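You operate a simulated robot arm through the tools that you are given. There is no shell and no other tool.

You are at the controls of a simulated robot arm. One attempt, no reset.

## Task
Put things in order on the top of the plywood bench. At the end: the orange pad stands where the black case stood; the silver can stands where the cream wax bar stood; the black bobbin from the top of the plywood bench is on the silver steel plate; the cream wax bar from the top of the plywood bench stands where the black bobbin stood; the black case stands where the silver can stood; whatever was shut is shut again. Leave all else as you found it, and nothing knocked over.

It is judged by the outcome, as a careful person would: the job done as asked, and still so three seconds after it is handed in. It fails if anything else is knocked over, pushed out of place, dropped, spilled or broken.

## Robot
A 7-joint arm with a two-finger parallel gripper, fixed in place. Base frame: the origin is at the foot of the arm, x ahead of it, y to its left, z up; the work surface is at about z = 860. Lengths are in mm, angles in rad, forces in N, time in s.
With the tool pointing down near the work surface it reaches from about 240 to 680 mm from the base axis. Its first joint turns from -1.152 to 1.152 rad. Payload 2.4 kg.
Tool frame: the origin (TCP) lies between the finger pads and is the grasp point; the fingertips stand 30 mm ahead of it; z points along the fingers, y is the line along which they close. The gripper opens to 94 mm. The fingers are 28 mm wide and 10 mm thick; the gripper's body (50 by 96 mm) begins 55 mm behind the TCP.
Orientation is that of the tool frame in the base frame, as [roll, pitch, yaw] about the fixed x, y, z axes, in that order (R = Rz(yaw) Ry(pitch) Rx(roll)). With the fingers straight down and closing along the base's y, the tool's x points along the base's -x, its y along +y and its z along -z.

## Interface
- The arm moves only by the tool arm_command. Its argument "steps" is a list of rows, each an object of numbers (a shift or turn left out is 0, a gripper value left out holds the last): "dx", "dy", "dz": the shift along the base's x, y, z in units of 50 mm (1.0 is 50 mm); "ax", "ay", "az": the turn, a rotation vector about the base's x, y, z in units of 5 degrees (1.0 is 5 degrees). In form: [{"dx": .., "dy": .., "dz": .., "ax": .., "ay": .., "az": ..}, ...]. A call has 1 to 20 rows; each row shifts and turns the commanded pose from where the row before left it. "fingers" is the closure, from 0 (fully open) to 1 (shut), set as the call begins (left out, the last holds). A call with a number of a shift or a turn outside -1 to 1 is refused whole. Each row takes 0.2 s and may step no farther than 50 mm and 0.15 rad from the row before; otherwise, or with a gripper value out of range, the whole call is refused. A pose out of reach is approached as far as the arm can. The call stops where the force on the tool passes 40 N (or 10 N more than at its start, if that is more) or the arm is blocked; 0.2 s more then pass. The fingers move at their own pace (about 153 mm/s each) and stop on an object; they squeeze with about 33 N. The grip force told is the motor's: it shows also when the fingers shut on nothing. Time passes only in rows, and 0.2 s behind the last, so rows that do not move let the fingers close. The reply holds the time, the measured pose of the TCP, the force on the tool along the base axes, the opening and the grip force, in the units named above and with some noise, with the torque about the TCP (base axes, N m) and any sound that the robot's microphone picked up.
- Cameras (640 x 400 px; columns grow to the right, rows downward): "scene" is fixed at [34.5, 467.4, 1450.1]; the picture's right is [-0.78, -0.62, 0.00], its down [-0.32, 0.39, -0.86] and it looks along [0.54, -0.67, -0.51] (base axes); focal length 359 px, centre (320, 200). "wrist" rides on the gripper at [76, 14, -102] in the tool frame; the picture's right is [-0.18, 0.98, 0.00], its down [-0.75, -0.14, -0.64] and it looks along [-0.63, -0.12, 0.77] (tool axes); focal length 243 px, centre (320, 200). There is no depth. A picture from a camera that has moved, and an enlarged one, comes with that camera's place and axes in the base frame and with its lens.
- get_image(camera): a new picture of that camera. The clock stands still meanwhile.
- inspect(camera, box): a new picture of the part [left, top, right, bottom] of that camera's present view, enlarged. The clock stands still meanwhile.
- sign_off(): hands the job in; it is judged then, once.

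Nothing tells you positions but the pictures and the camera data. Unless the task says otherwise, let go and move clear before handing in.

The tools are called after "Call:" as name(argument=value, ...) on one line, values as JSON. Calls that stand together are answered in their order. arm_command: Moves the arm, as the interface text tells. Its arguments: {"type":"object","properties":{"steps":{"type":"array"},"fingers":{"type":"number"}},"required":["steps"]} The other tools are called the same way: get_image (camera) takes a picture; inspect (camera, box) takes an enlarged picture of a part of a camera's view; sign_off () hands the job in.

At the start:

```text
time: 0.0
eef_pos: [333.2, -252.2, 1199.9]
orientation: [-3.141, 0.001, -3.14]
ft_force: [0.4, 0.0, -0.1]
moment: [0.01, 0.03, 0.04]
grip_width: 94.2
grip_force: 0.1
```

scene: 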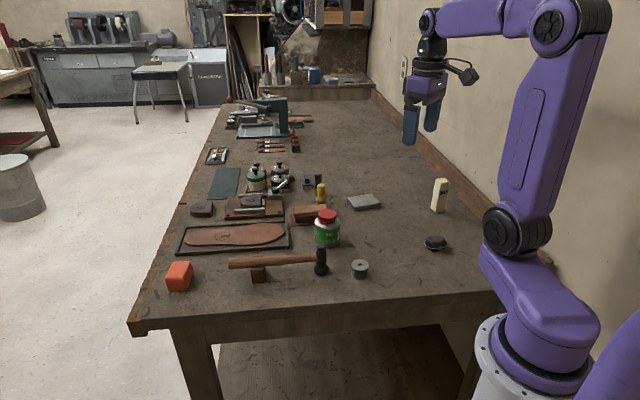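
wrist: 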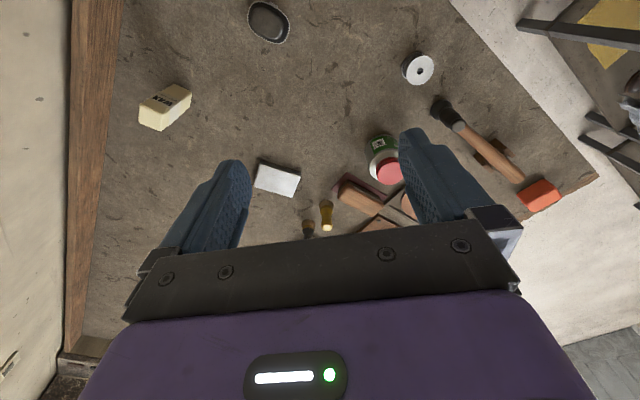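

I see a cluttered bench with an orange block, a cream bar, a dark oval case, a spool and a steel plate. I'll look closer to identify each before moving.

Call:
inspect(camera="scene", box=[300, 160, 480, 290])

Call:
inspect(camera="scene", box=[150, 190, 350, 310])

Call:
inspect(camera="scene", box=[180, 90, 340, 200])

Call:
inspect(camera="wrist", box=[120, 0, 600, 250])

```text
3.08 times, centred on (390, 225) of scene
camera zoom: at [34.5, 467.4, 1450.1], right [-0.78, -0.62, 0.0], down [-0.32, 0.39, -0.86], along [0.54, -0.67, -0.51], focal length 1106 px, centre (105, 123)
```

zoom: 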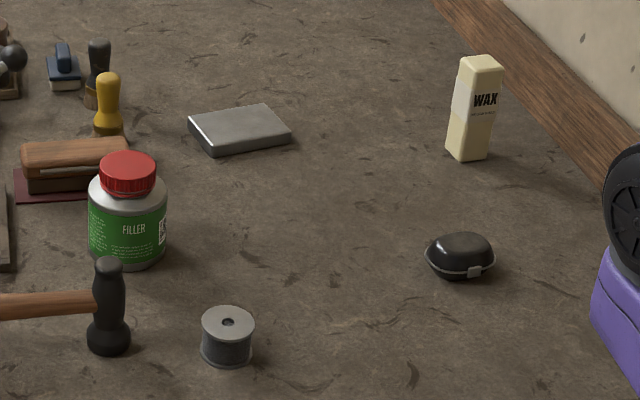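

```text
3.20 times, centred on (250, 250) of scene
camera zoom: at [34.5, 467.4, 1450.1], right [-0.78, -0.62, 0.0], down [-0.32, 0.39, -0.86], along [0.54, -0.67, -0.51], focal length 1150 px, centre (544, 40)
```

zoom: 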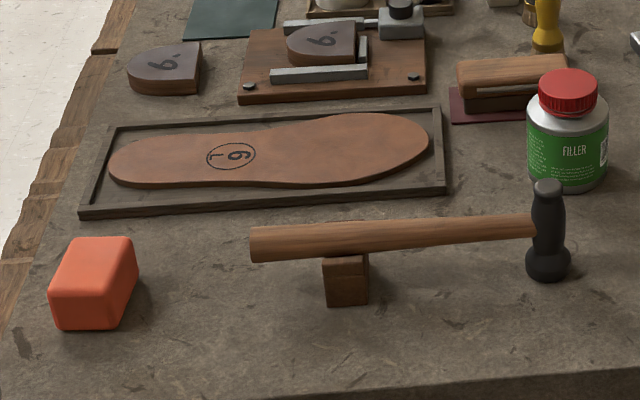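

```text
3.64 times, centred on (260, 145) of scene
camera zoom: at [34.5, 467.4, 1450.1], right [-0.78, -0.62, 0.0], down [-0.32, 0.39, -0.86], along [0.54, -0.67, -0.51], focal length 1307 px, centre (538, 400)
```

zoom: 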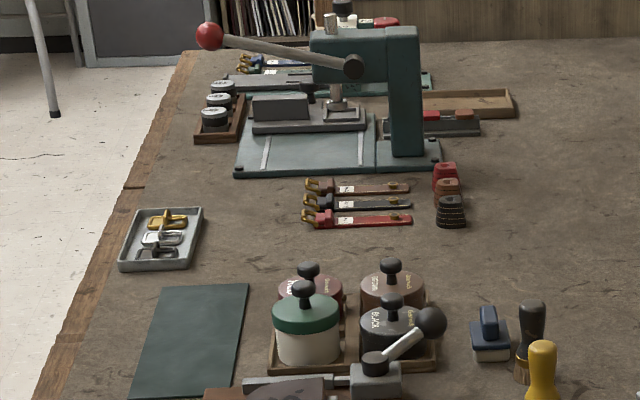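

```text
1.33 times, centred on (360, 125) of wrist
camera zoom: at [257.5, -236.8, 1302.8], right [0.18, 0.98, 0.0], down [0.75, -0.14, 0.64], along [0.63, -0.12, -0.77], focal length 324 px, centre (267, 300)
```

zoom: 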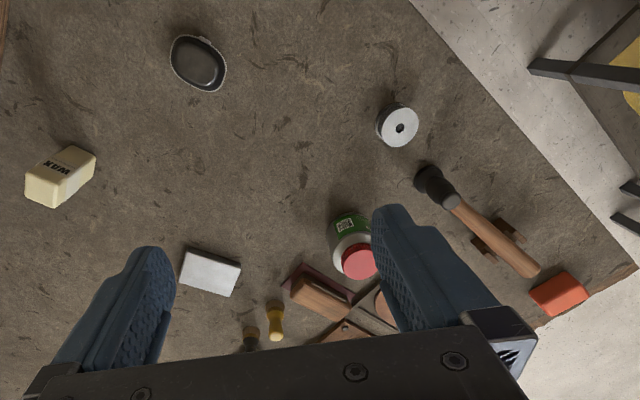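

I take the bobbin at about (370,-105), plate (538,-385), wax bar (340,-501), case (272,-321), "FILLER" can (509,-159) and orange pad near (680,180). I'll zoom in to refine before moving.

Call:
inspect(camera="scene", box=[150, 250, 214, 290])

Call:
inspect(camera="scene", box=[340, 180, 404, 220])

Call:
inspect(camera="scene", box=[404, 170, 484, 220])

Call:
inspect(camera="scene", box=[404, 220, 468, 260])

Call:
inspect(camera="scene", box=[280, 200, 392, 290])

```text
10.00 times, centred on (182, 270) of scene
camera zoom: at [34.5, 467.4, 1450.1], right [-0.78, -0.62, 0.0], down [-0.32, 0.39, -0.86], along [0.54, -0.67, -0.51], focal length 3594 px, centre (1700, -500)
```

zoom: 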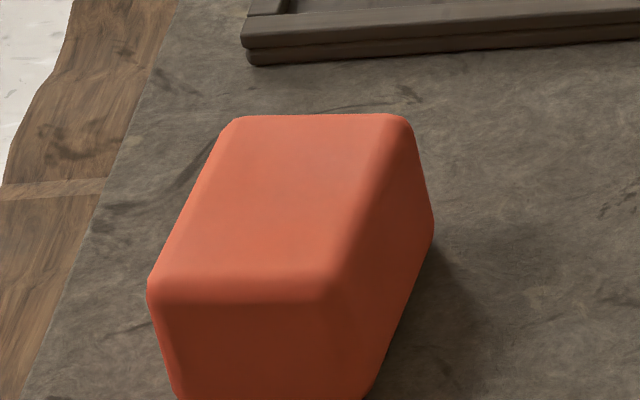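

```text
10.00 times, centred on (372, 200) of scene
camera zoom: at [34.5, 467.4, 1450.1], right [-0.78, -0.62, 0.0], down [-0.32, 0.39, -0.86], along [0.54, -0.67, -0.51], focal length 3594 px, centre (-200, 200)
```

zoom: 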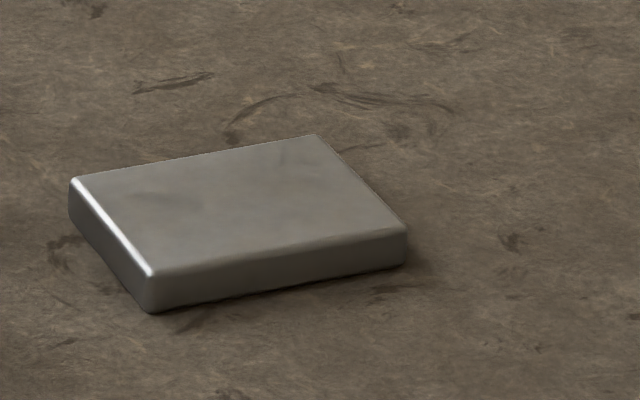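

```text
8.00 times, centred on (444, 195) of scene
camera zoom: at [34.5, 467.4, 1450.1], right [-0.78, -0.62, 0.0], down [-0.32, 0.39, -0.86], along [0.54, -0.67, -0.51], focal length 2876 px, centre (-672, 240)
```

zoom: 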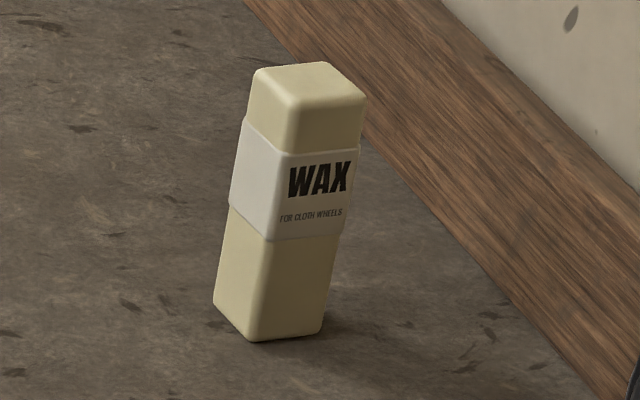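

```text
10.00 times, centred on (436, 240) of scene
camera zoom: at [34.5, 467.4, 1450.1], right [-0.78, -0.62, 0.0], down [-0.32, 0.39, -0.86], along [0.54, -0.67, -0.51], focal length 3594 px, centre (-840, -200)
```

zoom: 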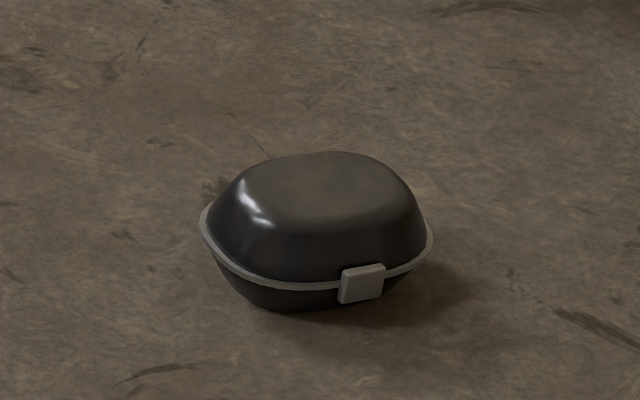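

```text
4.44 times, centred on (336, 245) of scene
camera zoom: at [34.5, 467.4, 1450.1], right [-0.78, -0.62, 0.0], down [-0.32, 0.39, -0.86], along [0.54, -0.67, -0.51], focal length 1598 px, centre (249, 0)
```

zoom: 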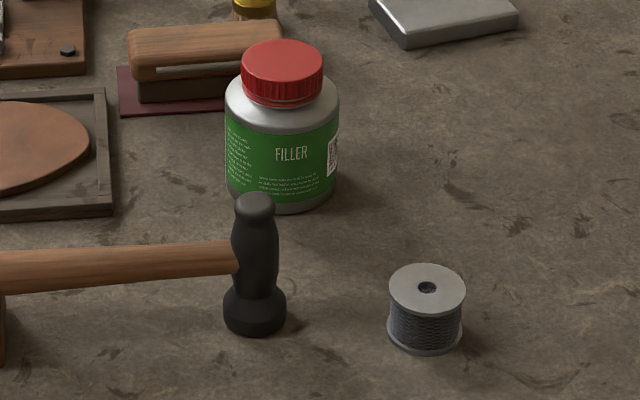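

The bobbin is a small spool at about (370,-105), about 29 mm tall. I'll go above it with open fingers and look with the wrist camera.

Call:
arm_command(steps=[{"dx": 0.123, "dy": 0.49, "dz": -0.633}, {"dx": 0.123, "dy": 0.49, "dz": -0.633}, {"dx": 0.123, "dy": 0.49, "dz": -0.633}, {"dx": 0.123, "dy": 0.49, "dz": -0.633}, {"dx": 0.123, "dy": 0.49, "dz": -0.633}, {"dx": 0.123, "dy": 0.49, "dz": -0.633}, {}, {}], fingers=0)

Call:
get_image(camera="wrist")

Call:
get_image(camera="scene")

```text
time: 1.8
eef_pos: [371.2, -103.7, 1009.2]
orientation: [3.141, -0.001, -3.142]
ft_force: [-1.2, -0.5, -0.2]
moment: [-0.03, 0.0, 0.0]
grip_width: 93.9
grip_force: 0.2
```

```text
taken
camera wrist: at [294.8, -89.0, 1112.0], right [0.18, 0.98, 0.0], down [0.75, -0.14, 0.64], along [0.63, -0.12, -0.77], focal length 243 px, centre (320, 200)
```

wrist: 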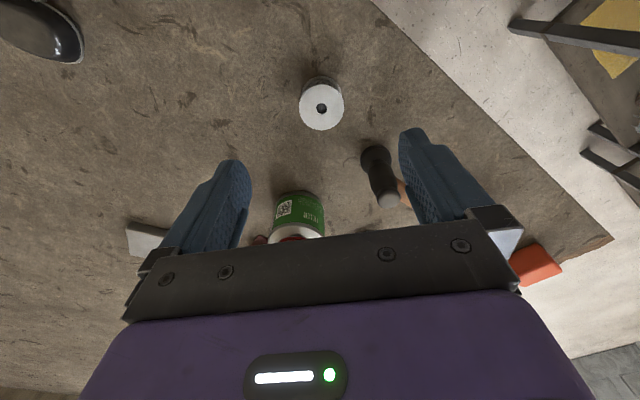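

```text
taken
```

scene: 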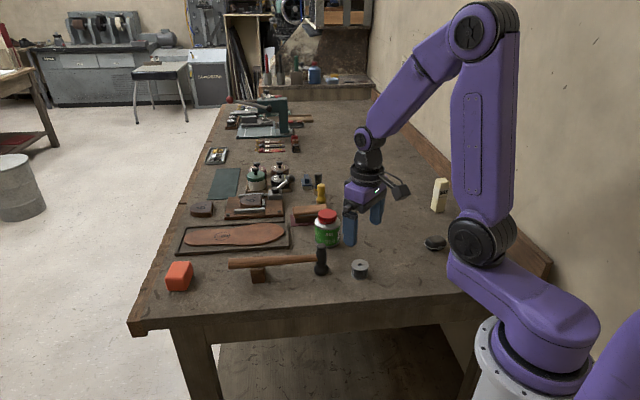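

The bobbin shows directly below the gripper at about (370,-103), and the hammer head is clear of the fingers. I'll descend and close on it.

Call:
arm_command(steps=[{"dz": -0.7, "dx": -0.01}, {"dz": -0.7}, {"dz": -0.5}, {"dz": -0.3}, {"dz": -0.12}, {}])

Call:
inspect(camera="scene", box=[310, 200, 422, 290])

Call:
get_image(camera="wrist")

```text
time: 3.2
eef_pos: [370.0, -102.7, 893.8]
orientation: [-3.141, -0.001, -3.141]
ft_force: [-1.2, 0.5, -0.2]
moment: [0.01, 0.03, -0.03]
grip_width: 94.1
grip_force: 0.0
```

```text
4.44 times, centred on (366, 245) of scene
camera zoom: at [34.5, 467.4, 1450.1], right [-0.78, -0.62, 0.0], down [-0.32, 0.39, -0.86], along [0.54, -0.67, -0.51], focal length 1598 px, centre (116, 0)
```

zoom: 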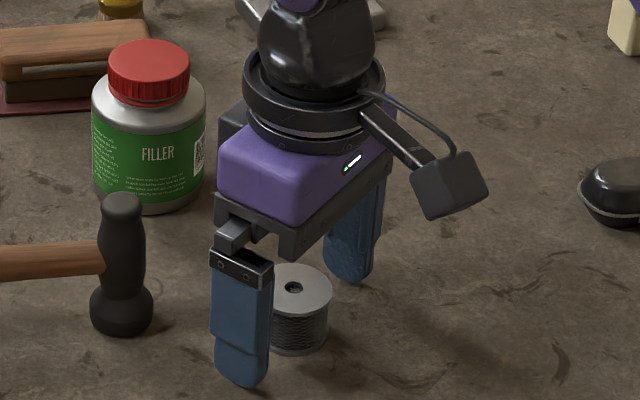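

```text
taken
camera wrist: at [293.8, -89.3, 996.8], right [0.18, 0.98, 0.0], down [0.75, -0.14, 0.64], along [0.63, -0.12, -0.77], focal length 243 px, centre (320, 200)
```

wrist: 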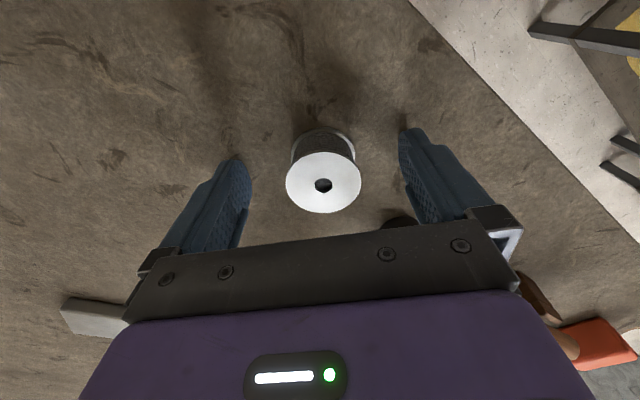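

The bobbin sits between the fingers, centered. I'll close the grip now and see whether it holds.

Call:
arm_command(steps=[{}, {}, {}], fingers=1)

Call:
inspect(camera="scene", box=[310, 200, 422, 290])

```text
time: 4.0
eef_pos: [368.9, -105.4, 894.1]
orientation: [-3.14, 0.002, -3.141]
ft_force: [0.7, 1.3, 0.3]
moment: [0.01, -0.04, 0.0]
grip_width: 39.5
grip_force: 33.0
```

```text
4.44 times, centred on (366, 245) of scene
camera zoom: at [34.5, 467.4, 1450.1], right [-0.78, -0.62, 0.0], down [-0.32, 0.39, -0.86], along [0.54, -0.67, -0.51], focal length 1598 px, centre (116, 0)
```

zoom: 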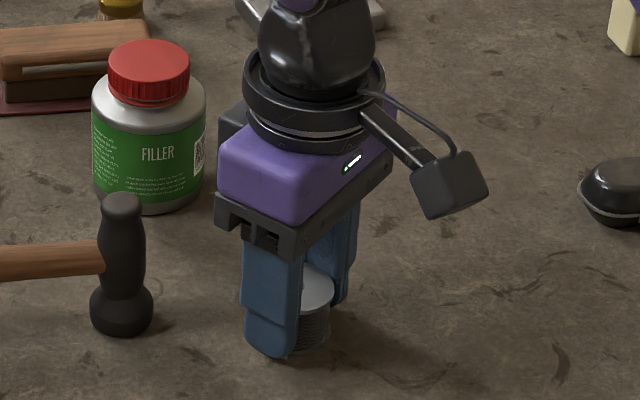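

The grip holds at 39.5 mm on the bobbin. I'll lift it and carry it at about z=1010 to above the plate at (540,-387), passing clear of the can.

Call:
arm_command(steps=[{"dz": 0.2}, {"dz": 0.5}, {"dz": 0.7}, {"dz": 0.9}, {"dx": 0.3, "dy": -0.5}, {"dx": 0.39, "dy": -0.64}, {"dx": 0.39, "dy": -0.64}, {"dx": 0.39, "dy": -0.64}, {"dx": 0.39, "dy": -0.64}, {"dx": 0.39, "dy": -0.64}, {"dx": 0.39, "dy": -0.64}, {"dx": 0.39, "dy": -0.64}, {"dx": 0.39, "dy": -0.66}, {"dx": 0.0, "dy": 0}, {}])

Call:
get_image(camera="wrist")

Call:
get_image(camera="scene")

```text
time: 7.2
eef_pos: [540.5, -386.2, 1009.9]
orientation: [3.141, 0.0, -3.14]
ft_force: [-0.4, 0.2, -0.4]
moment: [-0.02, 0.01, -0.02]
grip_width: 39.5
grip_force: 32.8
```

```text
taken
camera wrist: at [465.2, -371.6, 1112.8], right [0.18, 0.98, 0.0], down [0.75, -0.14, 0.64], along [0.63, -0.12, -0.77], focal length 243 px, centre (320, 200)
```

wrist: 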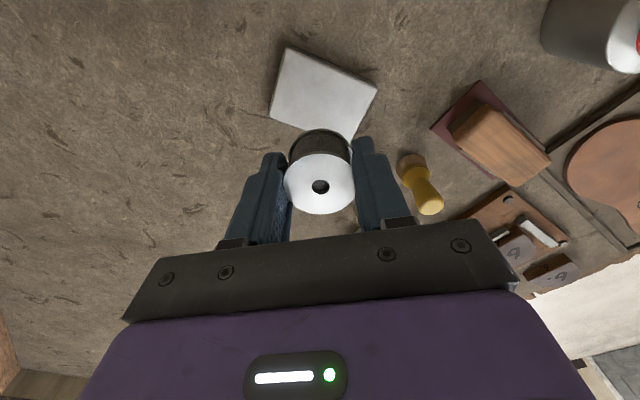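

```text
taken
```

scene: 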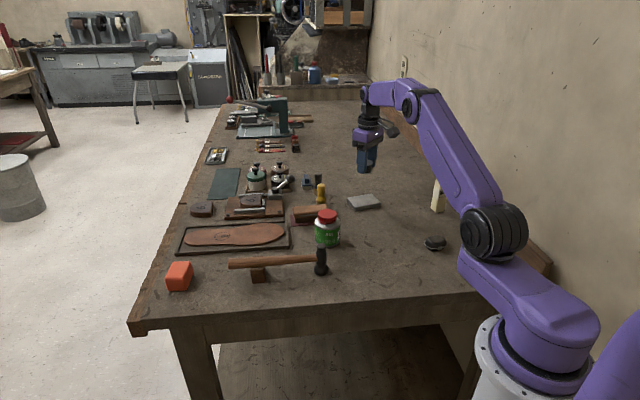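

The plate lies right below the held bobbin (centre about (541,-386), top about z=873). I'll lower carefully until just before contact.

Call:
arm_command(steps=[{"dz": -0.6}, {"dz": -0.6}, {"dz": -0.4}, {"dz": -0.2}, {"dz": -0.1}, {}])

Call:
inspect(camera="scene", box=[330, 160, 410, 220])

```text
time: 8.6
eef_pos: [542.1, -385.6, 915.7]
orientation: [-3.141, 0.001, -3.14]
ft_force: [0.3, 0.0, -1.0]
moment: [0.02, 0.02, -0.01]
grip_width: 39.4
grip_force: 33.0
```

```text
6.67 times, centred on (370, 190) of scene
camera zoom: at [34.5, 467.4, 1450.1], right [-0.78, -0.62, 0.0], down [-0.32, 0.39, -0.86], along [0.54, -0.67, -0.51], focal length 2396 px, centre (-13, 267)
```

zoom: 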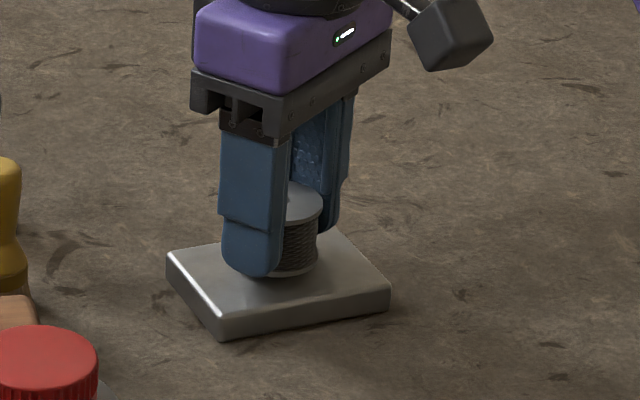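

The bobbin hangs a few mm over the plate, centred. I'll lower in tiny steps watching the force.

Call:
arm_command(steps=[{"dz": -0.04}, {"dz": -0.04}, {"dz": -0.03}, {"dz": -0.02}, {}])

```text
time: 9.8
eef_pos: [541.5, -386.7, 909.7]
orientation: [-3.14, 0.001, -3.141]
ft_force: [-4.6, 3.3, 19.0]
moment: [0.17, 0.15, -0.02]
grip_width: 39.4
grip_force: 32.8
```

Contact at z≈909.7 with 19 N. I'll ease up slightly to relieve the load before releasing.

Call:
arm_command(steps=[{"dz": 0.015}, {}])

```text
time: 10.4
eef_pos: [540.5, -387.2, 909.7]
orientation: [-3.14, 0.003, -3.141]
ft_force: [0.5, -0.6, 17.7]
moment: [0.03, 0.01, 0.0]
grip_width: 39.5
grip_force: 33.2
```

Call:
arm_command(steps=[{"dz": 0.015}, {}])

```text
time: 11.0
eef_pos: [542.2, -386.4, 908.5]
orientation: [-3.138, 0.002, 3.142]
ft_force: [4.5, -2.1, 12.4]
moment: [-0.09, -0.14, 0.0]
grip_width: 39.5
grip_force: 33.1
```

Load is easing (12 N). One more small lift, then open the fingers.

Call:
arm_command(steps=[{"dz": 0.02}, {}])

Call:
arm_command(steps=[{}, {}, {}], fingers=0.25)

Call:
inspect(camera="scene", box=[330, 160, 410, 220])

Call:
get_image(camera="wrist")

```text
time: 11.6
eef_pos: [539.8, -386.4, 909.2]
orientation: [3.14, -0.004, -3.141]
ft_force: [0.3, -0.3, 4.3]
moment: [0.02, -0.08, -0.03]
grip_width: 39.3
grip_force: 32.9
```

```text
time: 12.4
eef_pos: [540.9, -386.4, 909.2]
orientation: [3.141, 0.0, -3.141]
ft_force: [0.2, 0.1, -0.6]
moment: [0.02, 0.01, -0.03]
grip_width: 70.2
grip_force: 0.1
```

```text
6.67 times, centred on (370, 190) of scene
camera zoom: at [34.5, 467.4, 1450.1], right [-0.78, -0.62, 0.0], down [-0.32, 0.39, -0.86], along [0.54, -0.67, -0.51], focal length 2396 px, centre (-13, 267)
```

zoom: 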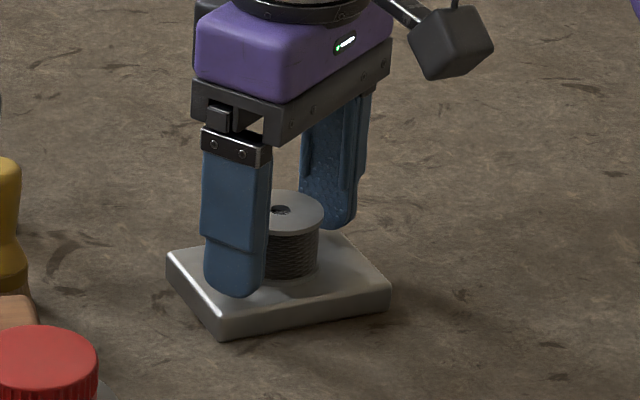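

```text
taken
camera wrist: at [465.3, -371.7, 1013.3], right [0.18, 0.98, 0.0], down [0.75, -0.14, 0.64], along [0.63, -0.12, -0.77], focal length 243 px, centre (320, 200)
```

wrist: 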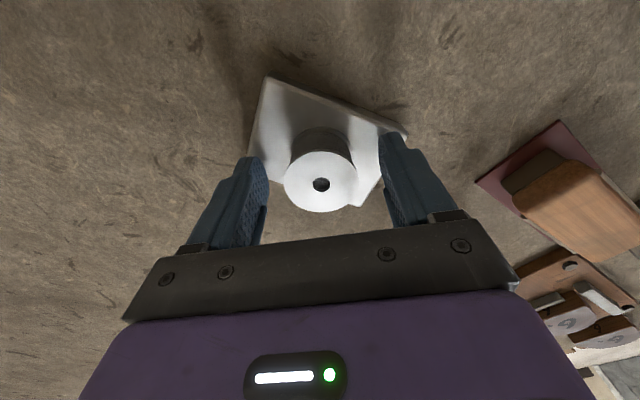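

The bobbin stands on the plate upright. I'll rise straight up, then go over the wax bar at about (342,-501), turning the gripper -38° to match its faces.

Call:
arm_command(steps=[{"dz": 0.3}, {"dz": 0.6}, {"dz": 0.9}, {"dz": 1.0}, {"dx": -0.496, "dy": -0.288, "az": -0.95}, {"dx": -0.496, "dy": -0.288, "az": -0.95}, {"dx": -0.496, "dy": -0.288, "az": -0.95}, {"dx": -0.496, "dy": -0.288, "az": -0.95}, {"dx": -0.496, "dy": -0.288, "az": -0.95}, {"dx": -0.496, "dy": -0.288, "az": -0.95}, {"dx": -0.496, "dy": -0.288, "az": -0.95}, {"dx": -0.496, "dy": -0.288, "az": -0.95}, {}, {}])

Call:
get_image(camera="wrist")

Call:
get_image(camera="scene")

```text
time: 15.4
eef_pos: [342.5, -502.0, 1050.3]
orientation: [3.141, -0.001, 2.48]
ft_force: [-0.3, 0.3, 1.3]
moment: [0.01, -0.01, 0.01]
grip_width: 70.5
grip_force: 0.0
```

```text
taken
camera wrist: at [291.7, -443.8, 1152.9], right [0.75, 0.66, 0.0], down [0.51, -0.58, 0.64], along [0.42, -0.48, -0.77], focal length 243 px, centre (320, 200)
```

wrist: 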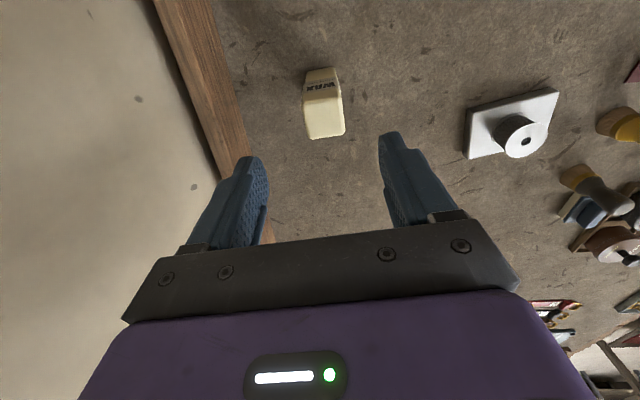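

```text
taken
```

scene: 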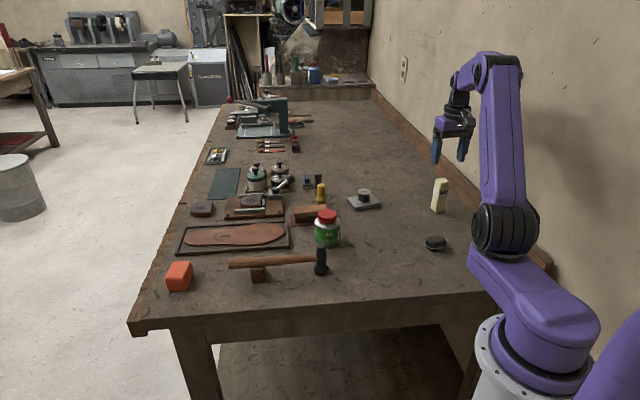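

The wax bar is below and slightly ahead of the gripper. I'll zoom in on the wrist view to fix its top centre and orientation.

Call:
inspect(camera="wrist", box=[270, 50, 390, 150])

```text
4.00 times, centred on (330, 100) of wrist
camera zoom: at [291.7, -443.8, 1152.9], right [0.75, 0.66, 0.0], down [0.51, -0.58, 0.64], along [0.42, -0.48, -0.77], focal length 970 px, centre (280, 600)
```

zoom: 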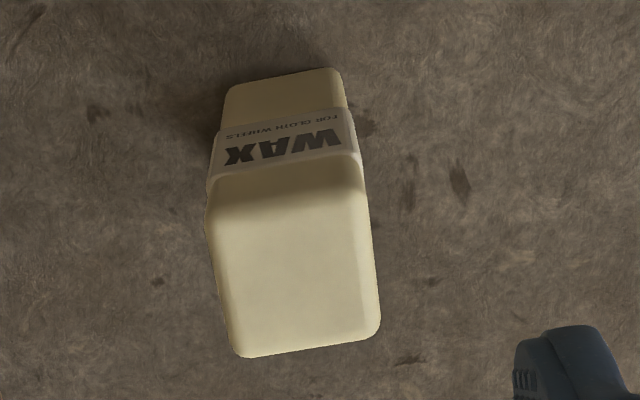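

The wax bar's faces line up with the gripper; its centre is about (343,-499). I'll open fully and descend to mid-height around it.

Call:
arm_command(steps=[{"dx": 0.01, "dy": 0.05}, {"dz": -0.7}, {"dz": -0.7}, {"dz": -0.6}, {"dz": -0.4}, {"dz": -0.15}, {}], fingers=0)

Call:
get_image(camera="wrist")

Call:
inspect(camera="scene", box=[400, 130, 512, 220])

```text
time: 17.0
eef_pos: [342.9, -499.8, 922.2]
orientation: [3.141, 0.001, 2.479]
ft_force: [-0.4, 0.1, 0.8]
moment: [0.04, 0.0, -0.01]
grip_width: 93.8
grip_force: 0.0
```

```text
taken
camera wrist: at [292.0, -441.4, 1025.9], right [0.75, 0.66, 0.0], down [0.51, -0.57, 0.64], along [0.42, -0.48, -0.77], focal length 243 px, centre (320, 200)
```

wrist: 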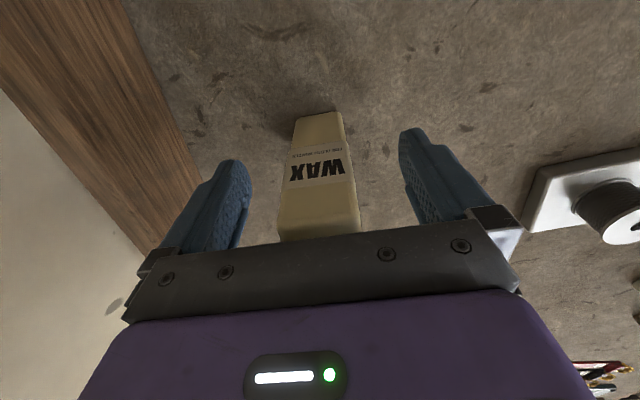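

```text
4.44 times, centred on (456, 175) of scene
camera zoom: at [34.5, 467.4, 1450.1], right [-0.78, -0.62, 0.0], down [-0.32, 0.39, -0.86], along [0.54, -0.67, -0.51], focal length 1598 px, centre (-284, 311)
```

zoom: 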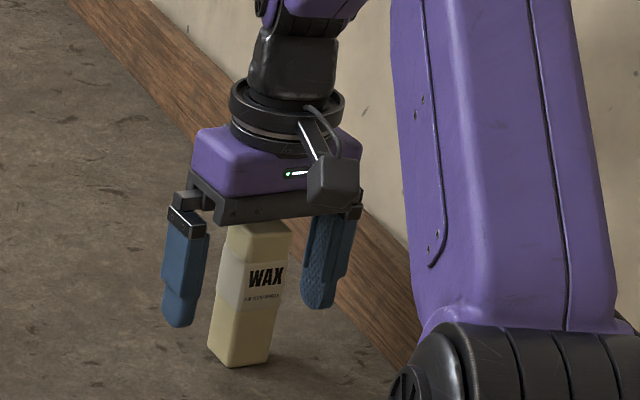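

The bar stands midway between the fingers with the gripper body just above its top. I'll close and lift slightly to check the hold.

Call:
arm_command(steps=[{}, {}, {}], fingers=1)

Call:
arm_command(steps=[{"dz": 0.1}, {"dz": 0.3}, {}])

Call:
inspect(camera="scene", box=[400, 130, 512, 220])

Call:
get_image(camera="wrist")

```text
time: 17.8
eef_pos: [342.2, -500.2, 922.6]
orientation: [3.14, -0.001, 2.477]
ft_force: [0.1, 0.2, 0.5]
moment: [0.02, -0.03, -0.03]
grip_width: 35.9
grip_force: 32.2
```

```text
time: 18.6
eef_pos: [342.8, -499.2, 943.5]
orientation: [-3.141, -0.001, 2.479]
ft_force: [0.4, 0.5, -0.5]
moment: [0.01, 0.0, -0.05]
grip_width: 35.9
grip_force: 32.8
```

```text
4.44 times, centred on (456, 175) of scene
camera zoom: at [34.5, 467.4, 1450.1], right [-0.78, -0.62, 0.0], down [-0.32, 0.39, -0.86], along [0.54, -0.67, -0.51], focal length 1598 px, centre (-284, 311)
```

zoom: 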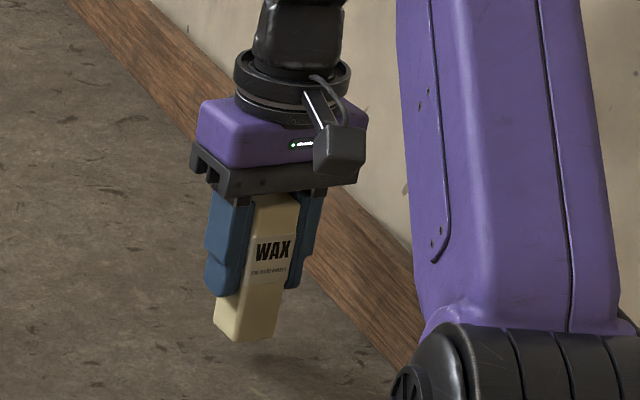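

```text
taken
camera wrist: at [292.2, -441.3, 1046.1], right [0.75, 0.66, 0.0], down [0.51, -0.58, 0.64], along [0.42, -0.48, -0.77], focal length 243 px, centre (320, 200)
```

wrist: 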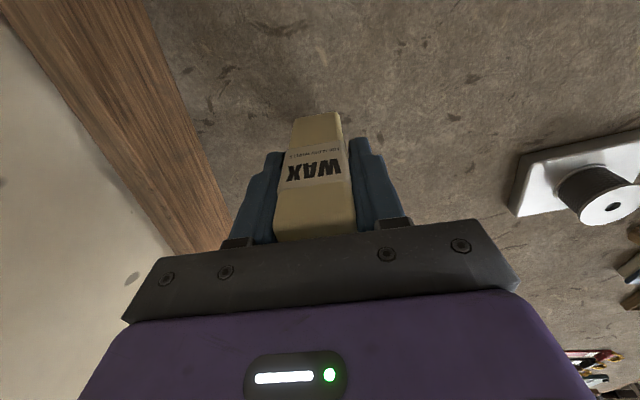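

The bar is held upright. I'll carry it at height to above the bobbin's former spot (370,-104), turning back so the fingers stay clear of the hammer.

Call:
arm_command(steps=[{"dz": 0.5}, {"dz": 0.83}, {"dx": 0.02, "dy": 0.3, "az": 0.4}, {"dx": 0.044, "dy": 0.636, "az": 0.6}, {"dx": 0.044, "dy": 0.636, "az": 0.6}, {"dx": 0.044, "dy": 0.636, "az": 0.6}, {"dx": 0.044, "dy": 0.636, "az": 0.6}, {"dx": 0.044, "dy": 0.636, "az": 0.6}, {"dx": 0.044, "dy": 0.636, "az": 0.6}, {"dx": 0.044, "dy": 0.636, "az": 0.6}, {"dx": 0.044, "dy": 0.636, "az": 0.6}, {"dx": 0.044, "dy": 0.636, "az": 0.6}, {"dx": 0.044, "dy": 0.636, "az": 0.6}, {"dx": 0.044, "dy": 0.636, "az": 0.6}, {"dx": 0.044, "dy": 0.636, "az": 0.6}, {}, {}])

Call:
get_image(camera="wrist")

Call:
get_image(camera="scene")

```text
time: 22.2
eef_pos: [370.4, -103.2, 1009.2]
orientation: [-3.141, -0.001, 3.141]
ft_force: [0.1, -0.2, -0.1]
moment: [-0.01, 0.0, -0.03]
grip_width: 35.9
grip_force: 32.9
```

```text
taken
camera wrist: at [294.9, -87.9, 1112.1], right [0.18, 0.98, 0.0], down [0.75, -0.14, 0.64], along [0.63, -0.12, -0.77], focal length 243 px, centre (320, 200)
```

wrist: 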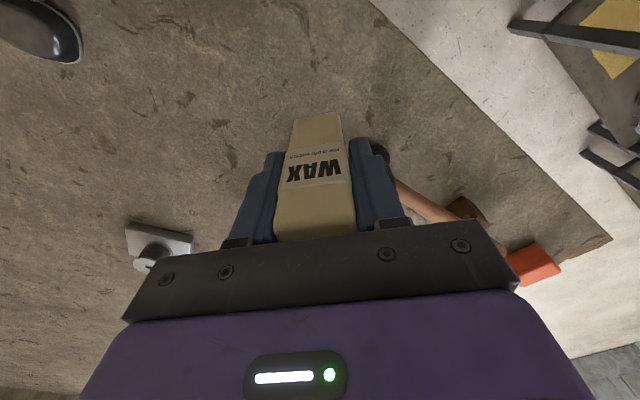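

```text
taken
```

scene: 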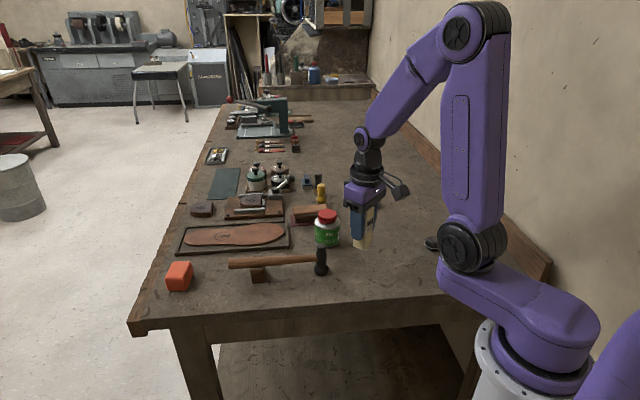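

I'm above the bobbin's old spot with the bar upright. I'll lower it to just above the bench, then settle it gently.

Call:
arm_command(steps=[{"dz": -0.5}, {"dz": -0.6}, {"dz": -0.4}, {"dz": -0.16}, {}])

Call:
arm_command(steps=[{"dz": -0.02}, {"dz": -0.02}, {"dz": -0.02}, {}])

```text
time: 23.4
eef_pos: [370.2, -102.7, 926.2]
orientation: [3.14, 0.001, -3.141]
ft_force: [0.1, 0.6, -0.1]
moment: [0.01, -0.02, 0.01]
grip_width: 35.7
grip_force: 33.2
```

```text
time: 24.4
eef_pos: [369.0, -103.2, 924.0]
orientation: [-3.141, 0.0, 3.141]
ft_force: [0.3, -0.6, -0.8]
moment: [-0.01, 0.02, -0.03]
grip_width: 35.9
grip_force: 32.5
```

Call:
arm_command(steps=[{"dz": -0.015}, {"dz": -0.015}, {}])

Call:
inspect(camera="scene", box=[320, 210, 400, 280])

```text
time: 25.2
eef_pos: [369.5, -103.3, 922.0]
orientation: [3.141, 0.002, 3.141]
ft_force: [-1.7, 1.2, 25.8]
moment: [0.12, 0.01, -0.01]
grip_width: 35.7
grip_force: 33.1
```

```text
5.71 times, centred on (360, 245) of scene
camera zoom: at [34.1, 467.5, 1450.1], right [-0.78, -0.62, 0.0], down [-0.31, 0.39, -0.86], along [0.54, -0.67, -0.5], focal length 2054 px, centre (91, -57)
```

zoom: 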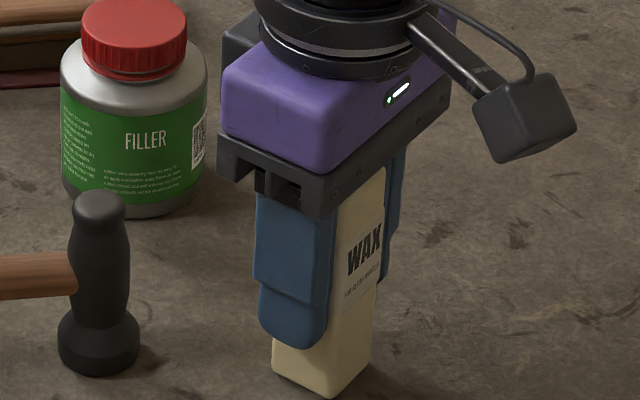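

Contact with the bench at 26 N. I'll ease up a little, then open the fingers.

Call:
arm_command(steps=[{"dz": 0.02}, {"dz": 0.01}, {}])

```text
time: 26.0
eef_pos: [369.1, -102.4, 922.0]
orientation: [-3.141, -0.002, -3.141]
ft_force: [-0.1, 0.3, -1.2]
moment: [0.03, 0.02, -0.03]
grip_width: 35.5
grip_force: 33.0
```

Load is near zero, so the bar is right at the surface. I'll release and check that it stands.

Call:
arm_command(steps=[{"dz": -0.01}, {}])

Call:
arm_command(steps=[{}, {}, {}], fingers=0.2)

Call:
inspect(camera="scene", box=[320, 210, 400, 280])

Call:
get_image(camera="wrist")

```text
time: 26.6
eef_pos: [370.3, -103.4, 921.8]
orientation: [3.141, 0.0, 3.141]
ft_force: [0.4, 0.3, -1.3]
moment: [0.02, -0.02, 0.02]
grip_width: 35.8
grip_force: 33.2
```

```text
time: 27.4
eef_pos: [369.7, -103.4, 923.5]
orientation: [-3.141, -0.002, 3.14]
ft_force: [0.0, 0.1, -0.1]
moment: [0.01, 0.03, -0.02]
grip_width: 75.0
grip_force: 0.1
```

```text
5.71 times, centred on (360, 245) of scene
camera zoom: at [34.5, 467.4, 1450.1], right [-0.78, -0.62, 0.0], down [-0.32, 0.39, -0.86], along [0.54, -0.67, -0.51], focal length 2054 px, centre (91, -57)
```

zoom: 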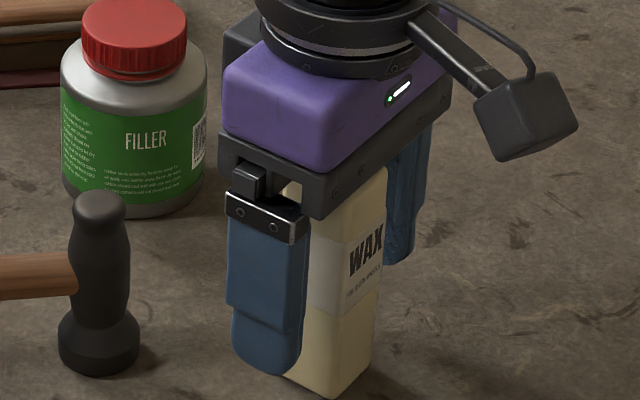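

```text
taken
camera wrist: at [294.4, -88.1, 1025.6], right [0.18, 0.98, 0.0], down [0.75, -0.14, 0.64], along [0.63, -0.12, -0.77], focal length 243 px, centre (320, 200)
```

wrist: 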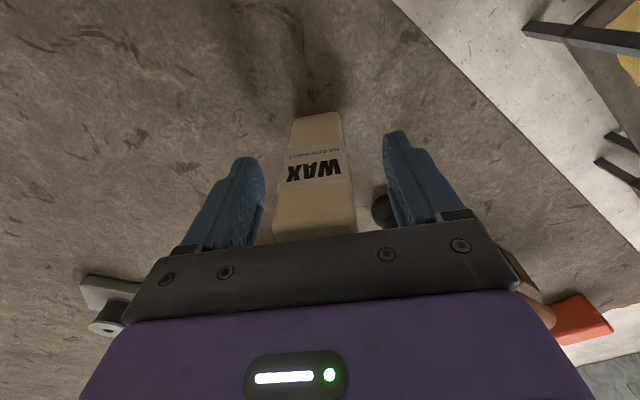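

The wax bar stands on its own at the bobbin's old spot. I'll rise straight up and go look at the can from above.

Call:
arm_command(steps=[{"dz": 0.3}, {"dz": 0.6}, {"dz": 0.9}, {"dz": 1.0}, {"dx": 0.3, "dy": -0.1}, {"dx": 0.6, "dy": -0.25}, {"dx": 0.6, "dy": -0.25}, {"dx": 0.6, "dy": -0.25}, {"dx": 0.6, "dy": -0.25}, {}, {}], fingers=0)

Call:
get_image(camera="wrist")

Call:
get_image(camera="scene")

```text
time: 29.8
eef_pos: [506.0, -157.3, 1062.1]
orientation: [-3.14, 0.001, -3.141]
ft_force: [-0.7, -0.8, 0.5]
moment: [-0.01, 0.0, -0.03]
grip_width: 93.9
grip_force: 0.0
```

```text
taken
camera wrist: at [430.0, -142.4, 1164.9], right [0.18, 0.98, 0.0], down [0.75, -0.14, 0.64], along [0.63, -0.12, -0.77], focal length 243 px, centre (320, 200)
```

wrist: 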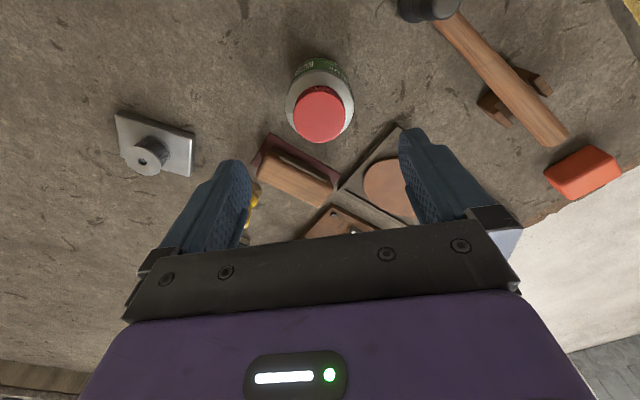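

```text
taken
```

scene: 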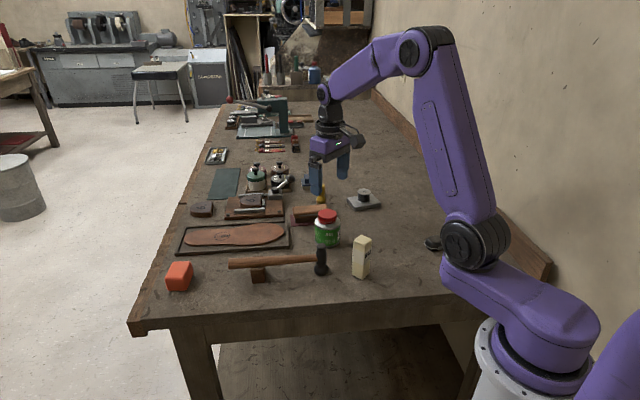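

The can is centred at about (508,-158), with open space around it for the fingers. I'll descend to grip its body at mid-height.

Call:
arm_command(steps=[{"dx": 0.04, "dy": -0.01}, {"dz": -0.7}, {"dz": -0.8}, {"dz": -0.7}, {"dz": -0.5}, {"dz": -0.28}, {"dz": -0.1}, {}], fingers=0)

Call:
get_image(camera="wrist")

Call:
inspect(camera="scene", box=[270, 170, 382, 260])

```text
time: 31.6
eef_pos: [507.8, -158.0, 908.8]
orientation: [3.141, 0.0, 3.141]
ft_force: [0.3, -0.3, 0.6]
moment: [-0.01, -0.01, 0.01]
grip_width: 93.8
grip_force: 0.0
```

```text
taken
camera wrist: at [432.1, -143.5, 1010.6], right [0.18, 0.98, 0.0], down [0.75, -0.14, 0.64], along [0.63, -0.12, -0.77], focal length 243 px, centre (320, 200)
```

wrist: 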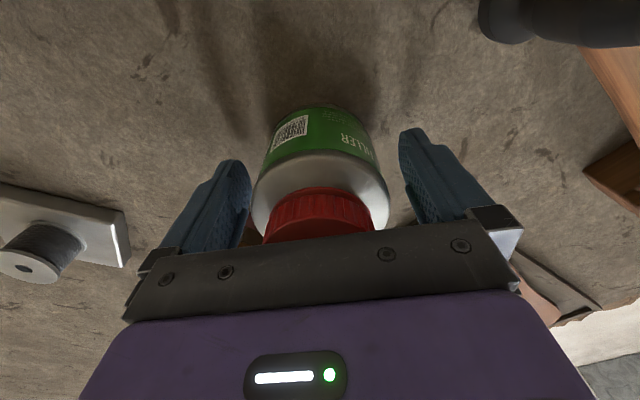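

```text
4.44 times, centred on (326, 215) of scene
camera zoom: at [34.5, 467.4, 1450.1], right [-0.78, -0.62, 0.0], down [-0.32, 0.39, -0.86], along [0.54, -0.67, -0.51], focal length 1598 px, centre (293, 133)
```

zoom: 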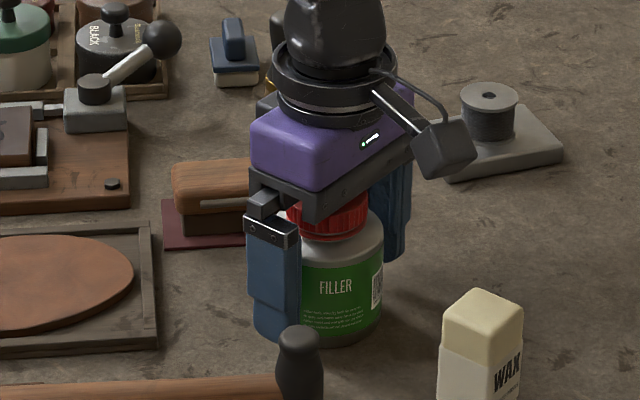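

The can sits between the open fingers. I'll close on it and lift slightly to test the grip.

Call:
arm_command(steps=[{}, {}, {}], fingers=1)

Call:
arm_command(steps=[{"dz": 0.05}, {"dz": 0.1}, {"dz": 0.2}, {}])

Call:
inspect(camera="scene", box=[270, 170, 382, 260])

Call:
get_image(camera="wrist")

```text
time: 32.4
eef_pos: [509.3, -158.4, 908.2]
orientation: [-3.142, 0.001, 3.14]
ft_force: [0.3, -0.7, 0.3]
moment: [0.02, -0.03, -0.01]
grip_width: 69.8
grip_force: 32.6
```

```text
time: 33.4
eef_pos: [507.2, -157.8, 925.1]
orientation: [-3.141, 0.0, 3.141]
ft_force: [0.0, -0.1, -3.0]
moment: [0.01, -0.01, -0.05]
grip_width: 69.8
grip_force: 33.2
```

```text
4.44 times, centred on (326, 215) of scene
camera zoom: at [34.6, 467.4, 1450.1], right [-0.78, -0.62, 0.0], down [-0.32, 0.39, -0.86], along [0.54, -0.67, -0.51], focal length 1598 px, centre (293, 133)
```

zoom: 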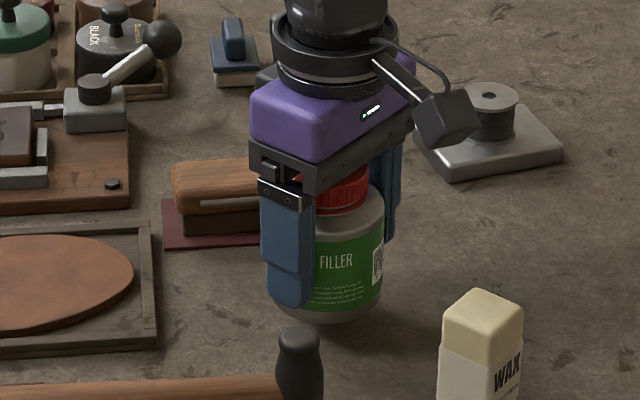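

```text
taken
camera wrist: at [431.7, -143.4, 1029.2], right [0.18, 0.98, 0.0], down [0.75, -0.14, 0.64], along [0.63, -0.12, -0.77], focal length 243 px, centre (320, 200)
```

wrist: 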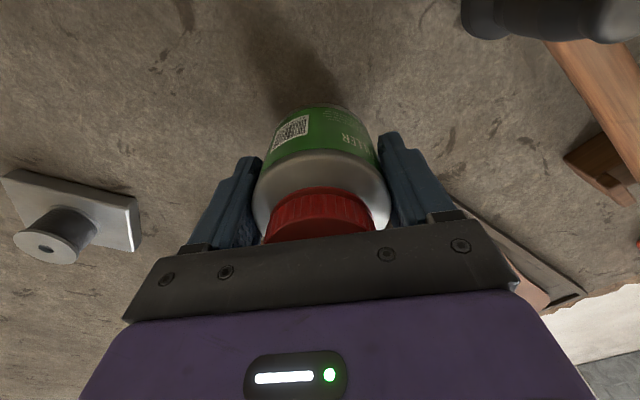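

The can is lifted securely. I'll raise it and carry it to the wax bar's old spot at (343,-500), turning -38° on the way.

Call:
arm_command(steps=[{"dz": 0.5}, {"dz": 0.7}, {"dz": 0.3, "dx": -0.05, "dy": -0.1}, {"dx": -0.225, "dy": -0.49, "az": -0.6}, {"dx": -0.275, "dy": -0.57, "az": -0.7}, {"dx": -0.275, "dy": -0.57, "az": -0.7}, {"dx": -0.275, "dy": -0.57, "az": -0.7}, {"dx": -0.275, "dy": -0.57, "az": -0.7}, {"dx": -0.275, "dy": -0.57, "az": -0.7}, {"dx": -0.275, "dy": -0.57, "az": -0.7}, {"dx": -0.275, "dy": -0.57, "az": -0.7}, {"dx": -0.275, "dy": -0.57, "az": -0.7}, {"dx": -0.275, "dy": -0.57, "az": -0.7}, {"dx": -0.275, "dy": -0.57, "az": -0.7}, {"dx": -0.275, "dy": -0.55}, {}, {}])

Call:
get_image(camera="wrist")

Call:
get_image(camera="scene")

```text
time: 37.0
eef_pos: [343.0, -499.9, 1000.8]
orientation: [-3.14, 0.0, 2.478]
ft_force: [0.2, 1.1, -3.1]
moment: [-0.03, 0.0, -0.01]
grip_width: 69.5
grip_force: 32.9
```

```text
taken
camera wrist: at [291.4, -441.5, 1103.6], right [0.75, 0.66, 0.0], down [0.51, -0.58, 0.64], along [0.42, -0.48, -0.77], focal length 243 px, centre (320, 200)
```

wrist: 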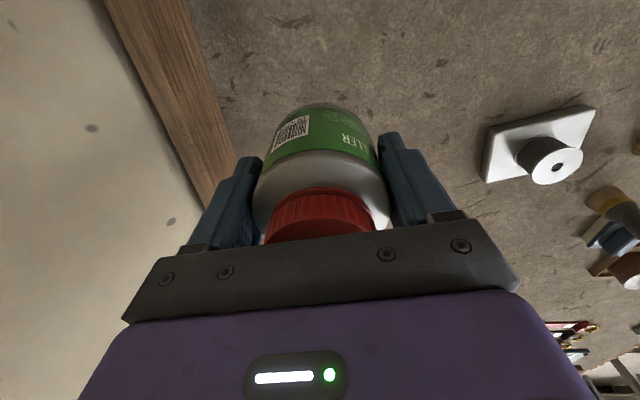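

```text
taken
```

scene: 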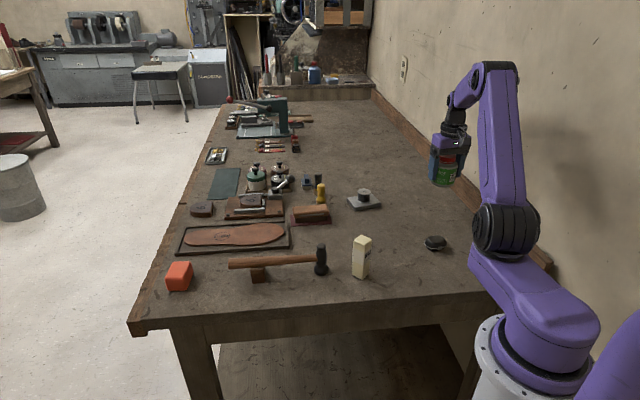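

The can is above the wax bar's old spot, upright. I'll lower it toward the bench and settle it gently.

Call:
arm_command(steps=[{"dz": -0.5}, {"dz": -0.6}, {"dz": -0.4}, {"dz": -0.2}, {"dz": -0.06}, {}])

Call:
arm_command(steps=[{"dz": -0.02}, {"dz": -0.02}, {}])

```text
time: 38.4
eef_pos: [340.9, -500.5, 913.2]
orientation: [3.141, 0.001, 2.478]
ft_force: [-0.6, 0.6, -1.6]
moment: [0.05, 0.01, 0.01]
grip_width: 69.4
grip_force: 33.2
```

```text
time: 39.2
eef_pos: [341.7, -499.8, 911.3]
orientation: [3.142, -0.001, 2.478]
ft_force: [-0.5, -0.5, -2.3]
moment: [0.03, 0.01, 0.02]
grip_width: 69.6
grip_force: 33.3
```

Call:
arm_command(steps=[{"dz": -0.02}, {"dz": -0.01}, {}])

Call:
arm_command(steps=[{"dz": -0.01}, {"dz": -0.01}, {}])

```text
time: 40.0
eef_pos: [341.1, -500.3, 909.1]
orientation: [-3.141, 0.0, 2.479]
ft_force: [0.0, -0.6, -2.9]
moment: [0.01, -0.01, -0.03]
grip_width: 69.5
grip_force: 32.9
```

```text
time: 40.8
eef_pos: [341.7, -498.8, 908.5]
orientation: [-3.141, 0.001, 2.477]
ft_force: [0.2, 0.0, -2.9]
moment: [0.03, 0.02, 0.01]
grip_width: 69.8
grip_force: 33.4
```

Call:
arm_command(steps=[{"dz": -0.01}, {"dz": -0.01}, {}])

Call:
inspect(camera="scene", box=[400, 130, 512, 220])

```text
time: 41.6
eef_pos: [342.0, -499.5, 907.5]
orientation: [3.141, 0.0, 2.48]
ft_force: [-1.0, 1.8, -0.2]
moment: [0.08, -0.03, 0.0]
grip_width: 69.6
grip_force: 32.5
```

```text
4.44 times, centred on (456, 175) of scene
camera zoom: at [34.5, 467.4, 1450.1], right [-0.78, -0.62, 0.0], down [-0.32, 0.39, -0.86], along [0.54, -0.67, -0.51], focal length 1598 px, centre (-284, 311)
```

zoom: 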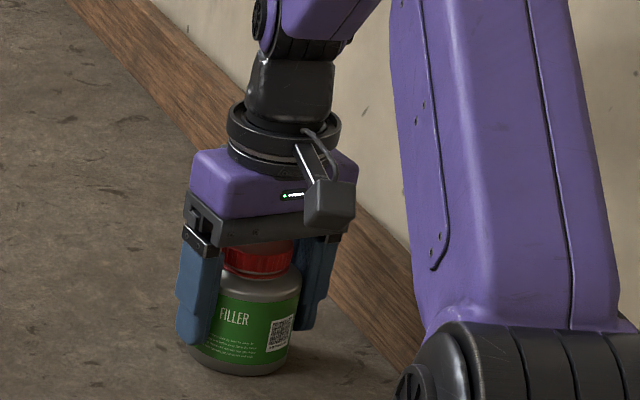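

The weight has just come off (from -3 N to about 0), so the can touches the bench. I'll open the fingers and check.

Call:
arm_command(steps=[{}, {}, {}], fingers=0)

Call:
inspect(camera="scene", box=[400, 130, 512, 220])

Call:
get_image(camera="wrist")

```text
time: 42.4
eef_pos: [343.2, -501.2, 907.9]
orientation: [3.14, -0.001, 2.478]
ft_force: [-0.2, -0.1, 0.6]
moment: [0.03, 0.0, 0.0]
grip_width: 93.9
grip_force: 0.0
```

```text
4.44 times, centred on (456, 175) of scene
camera zoom: at [34.5, 467.4, 1450.1], right [-0.78, -0.62, 0.0], down [-0.32, 0.39, -0.86], along [0.54, -0.67, -0.51], focal length 1598 px, centre (-284, 311)
```

zoom: 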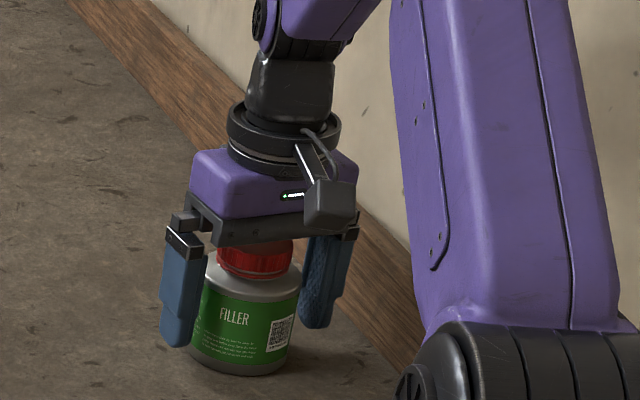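

```text
taken
camera wrist: at [291.0, -441.3, 1010.6], right [0.75, 0.66, 0.0], down [0.51, -0.57, 0.64], along [0.42, -0.48, -0.77], focal length 243 px, centre (320, 200)
```

wrist: 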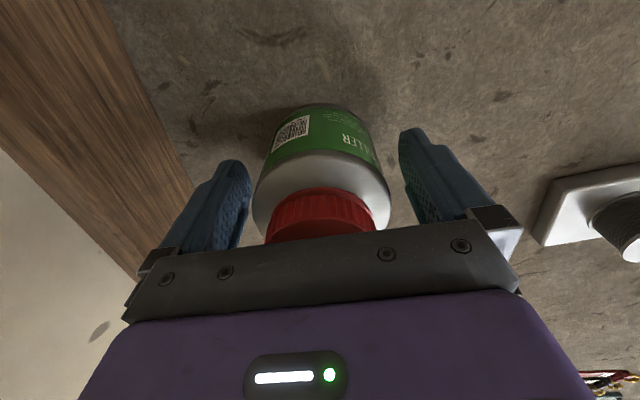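

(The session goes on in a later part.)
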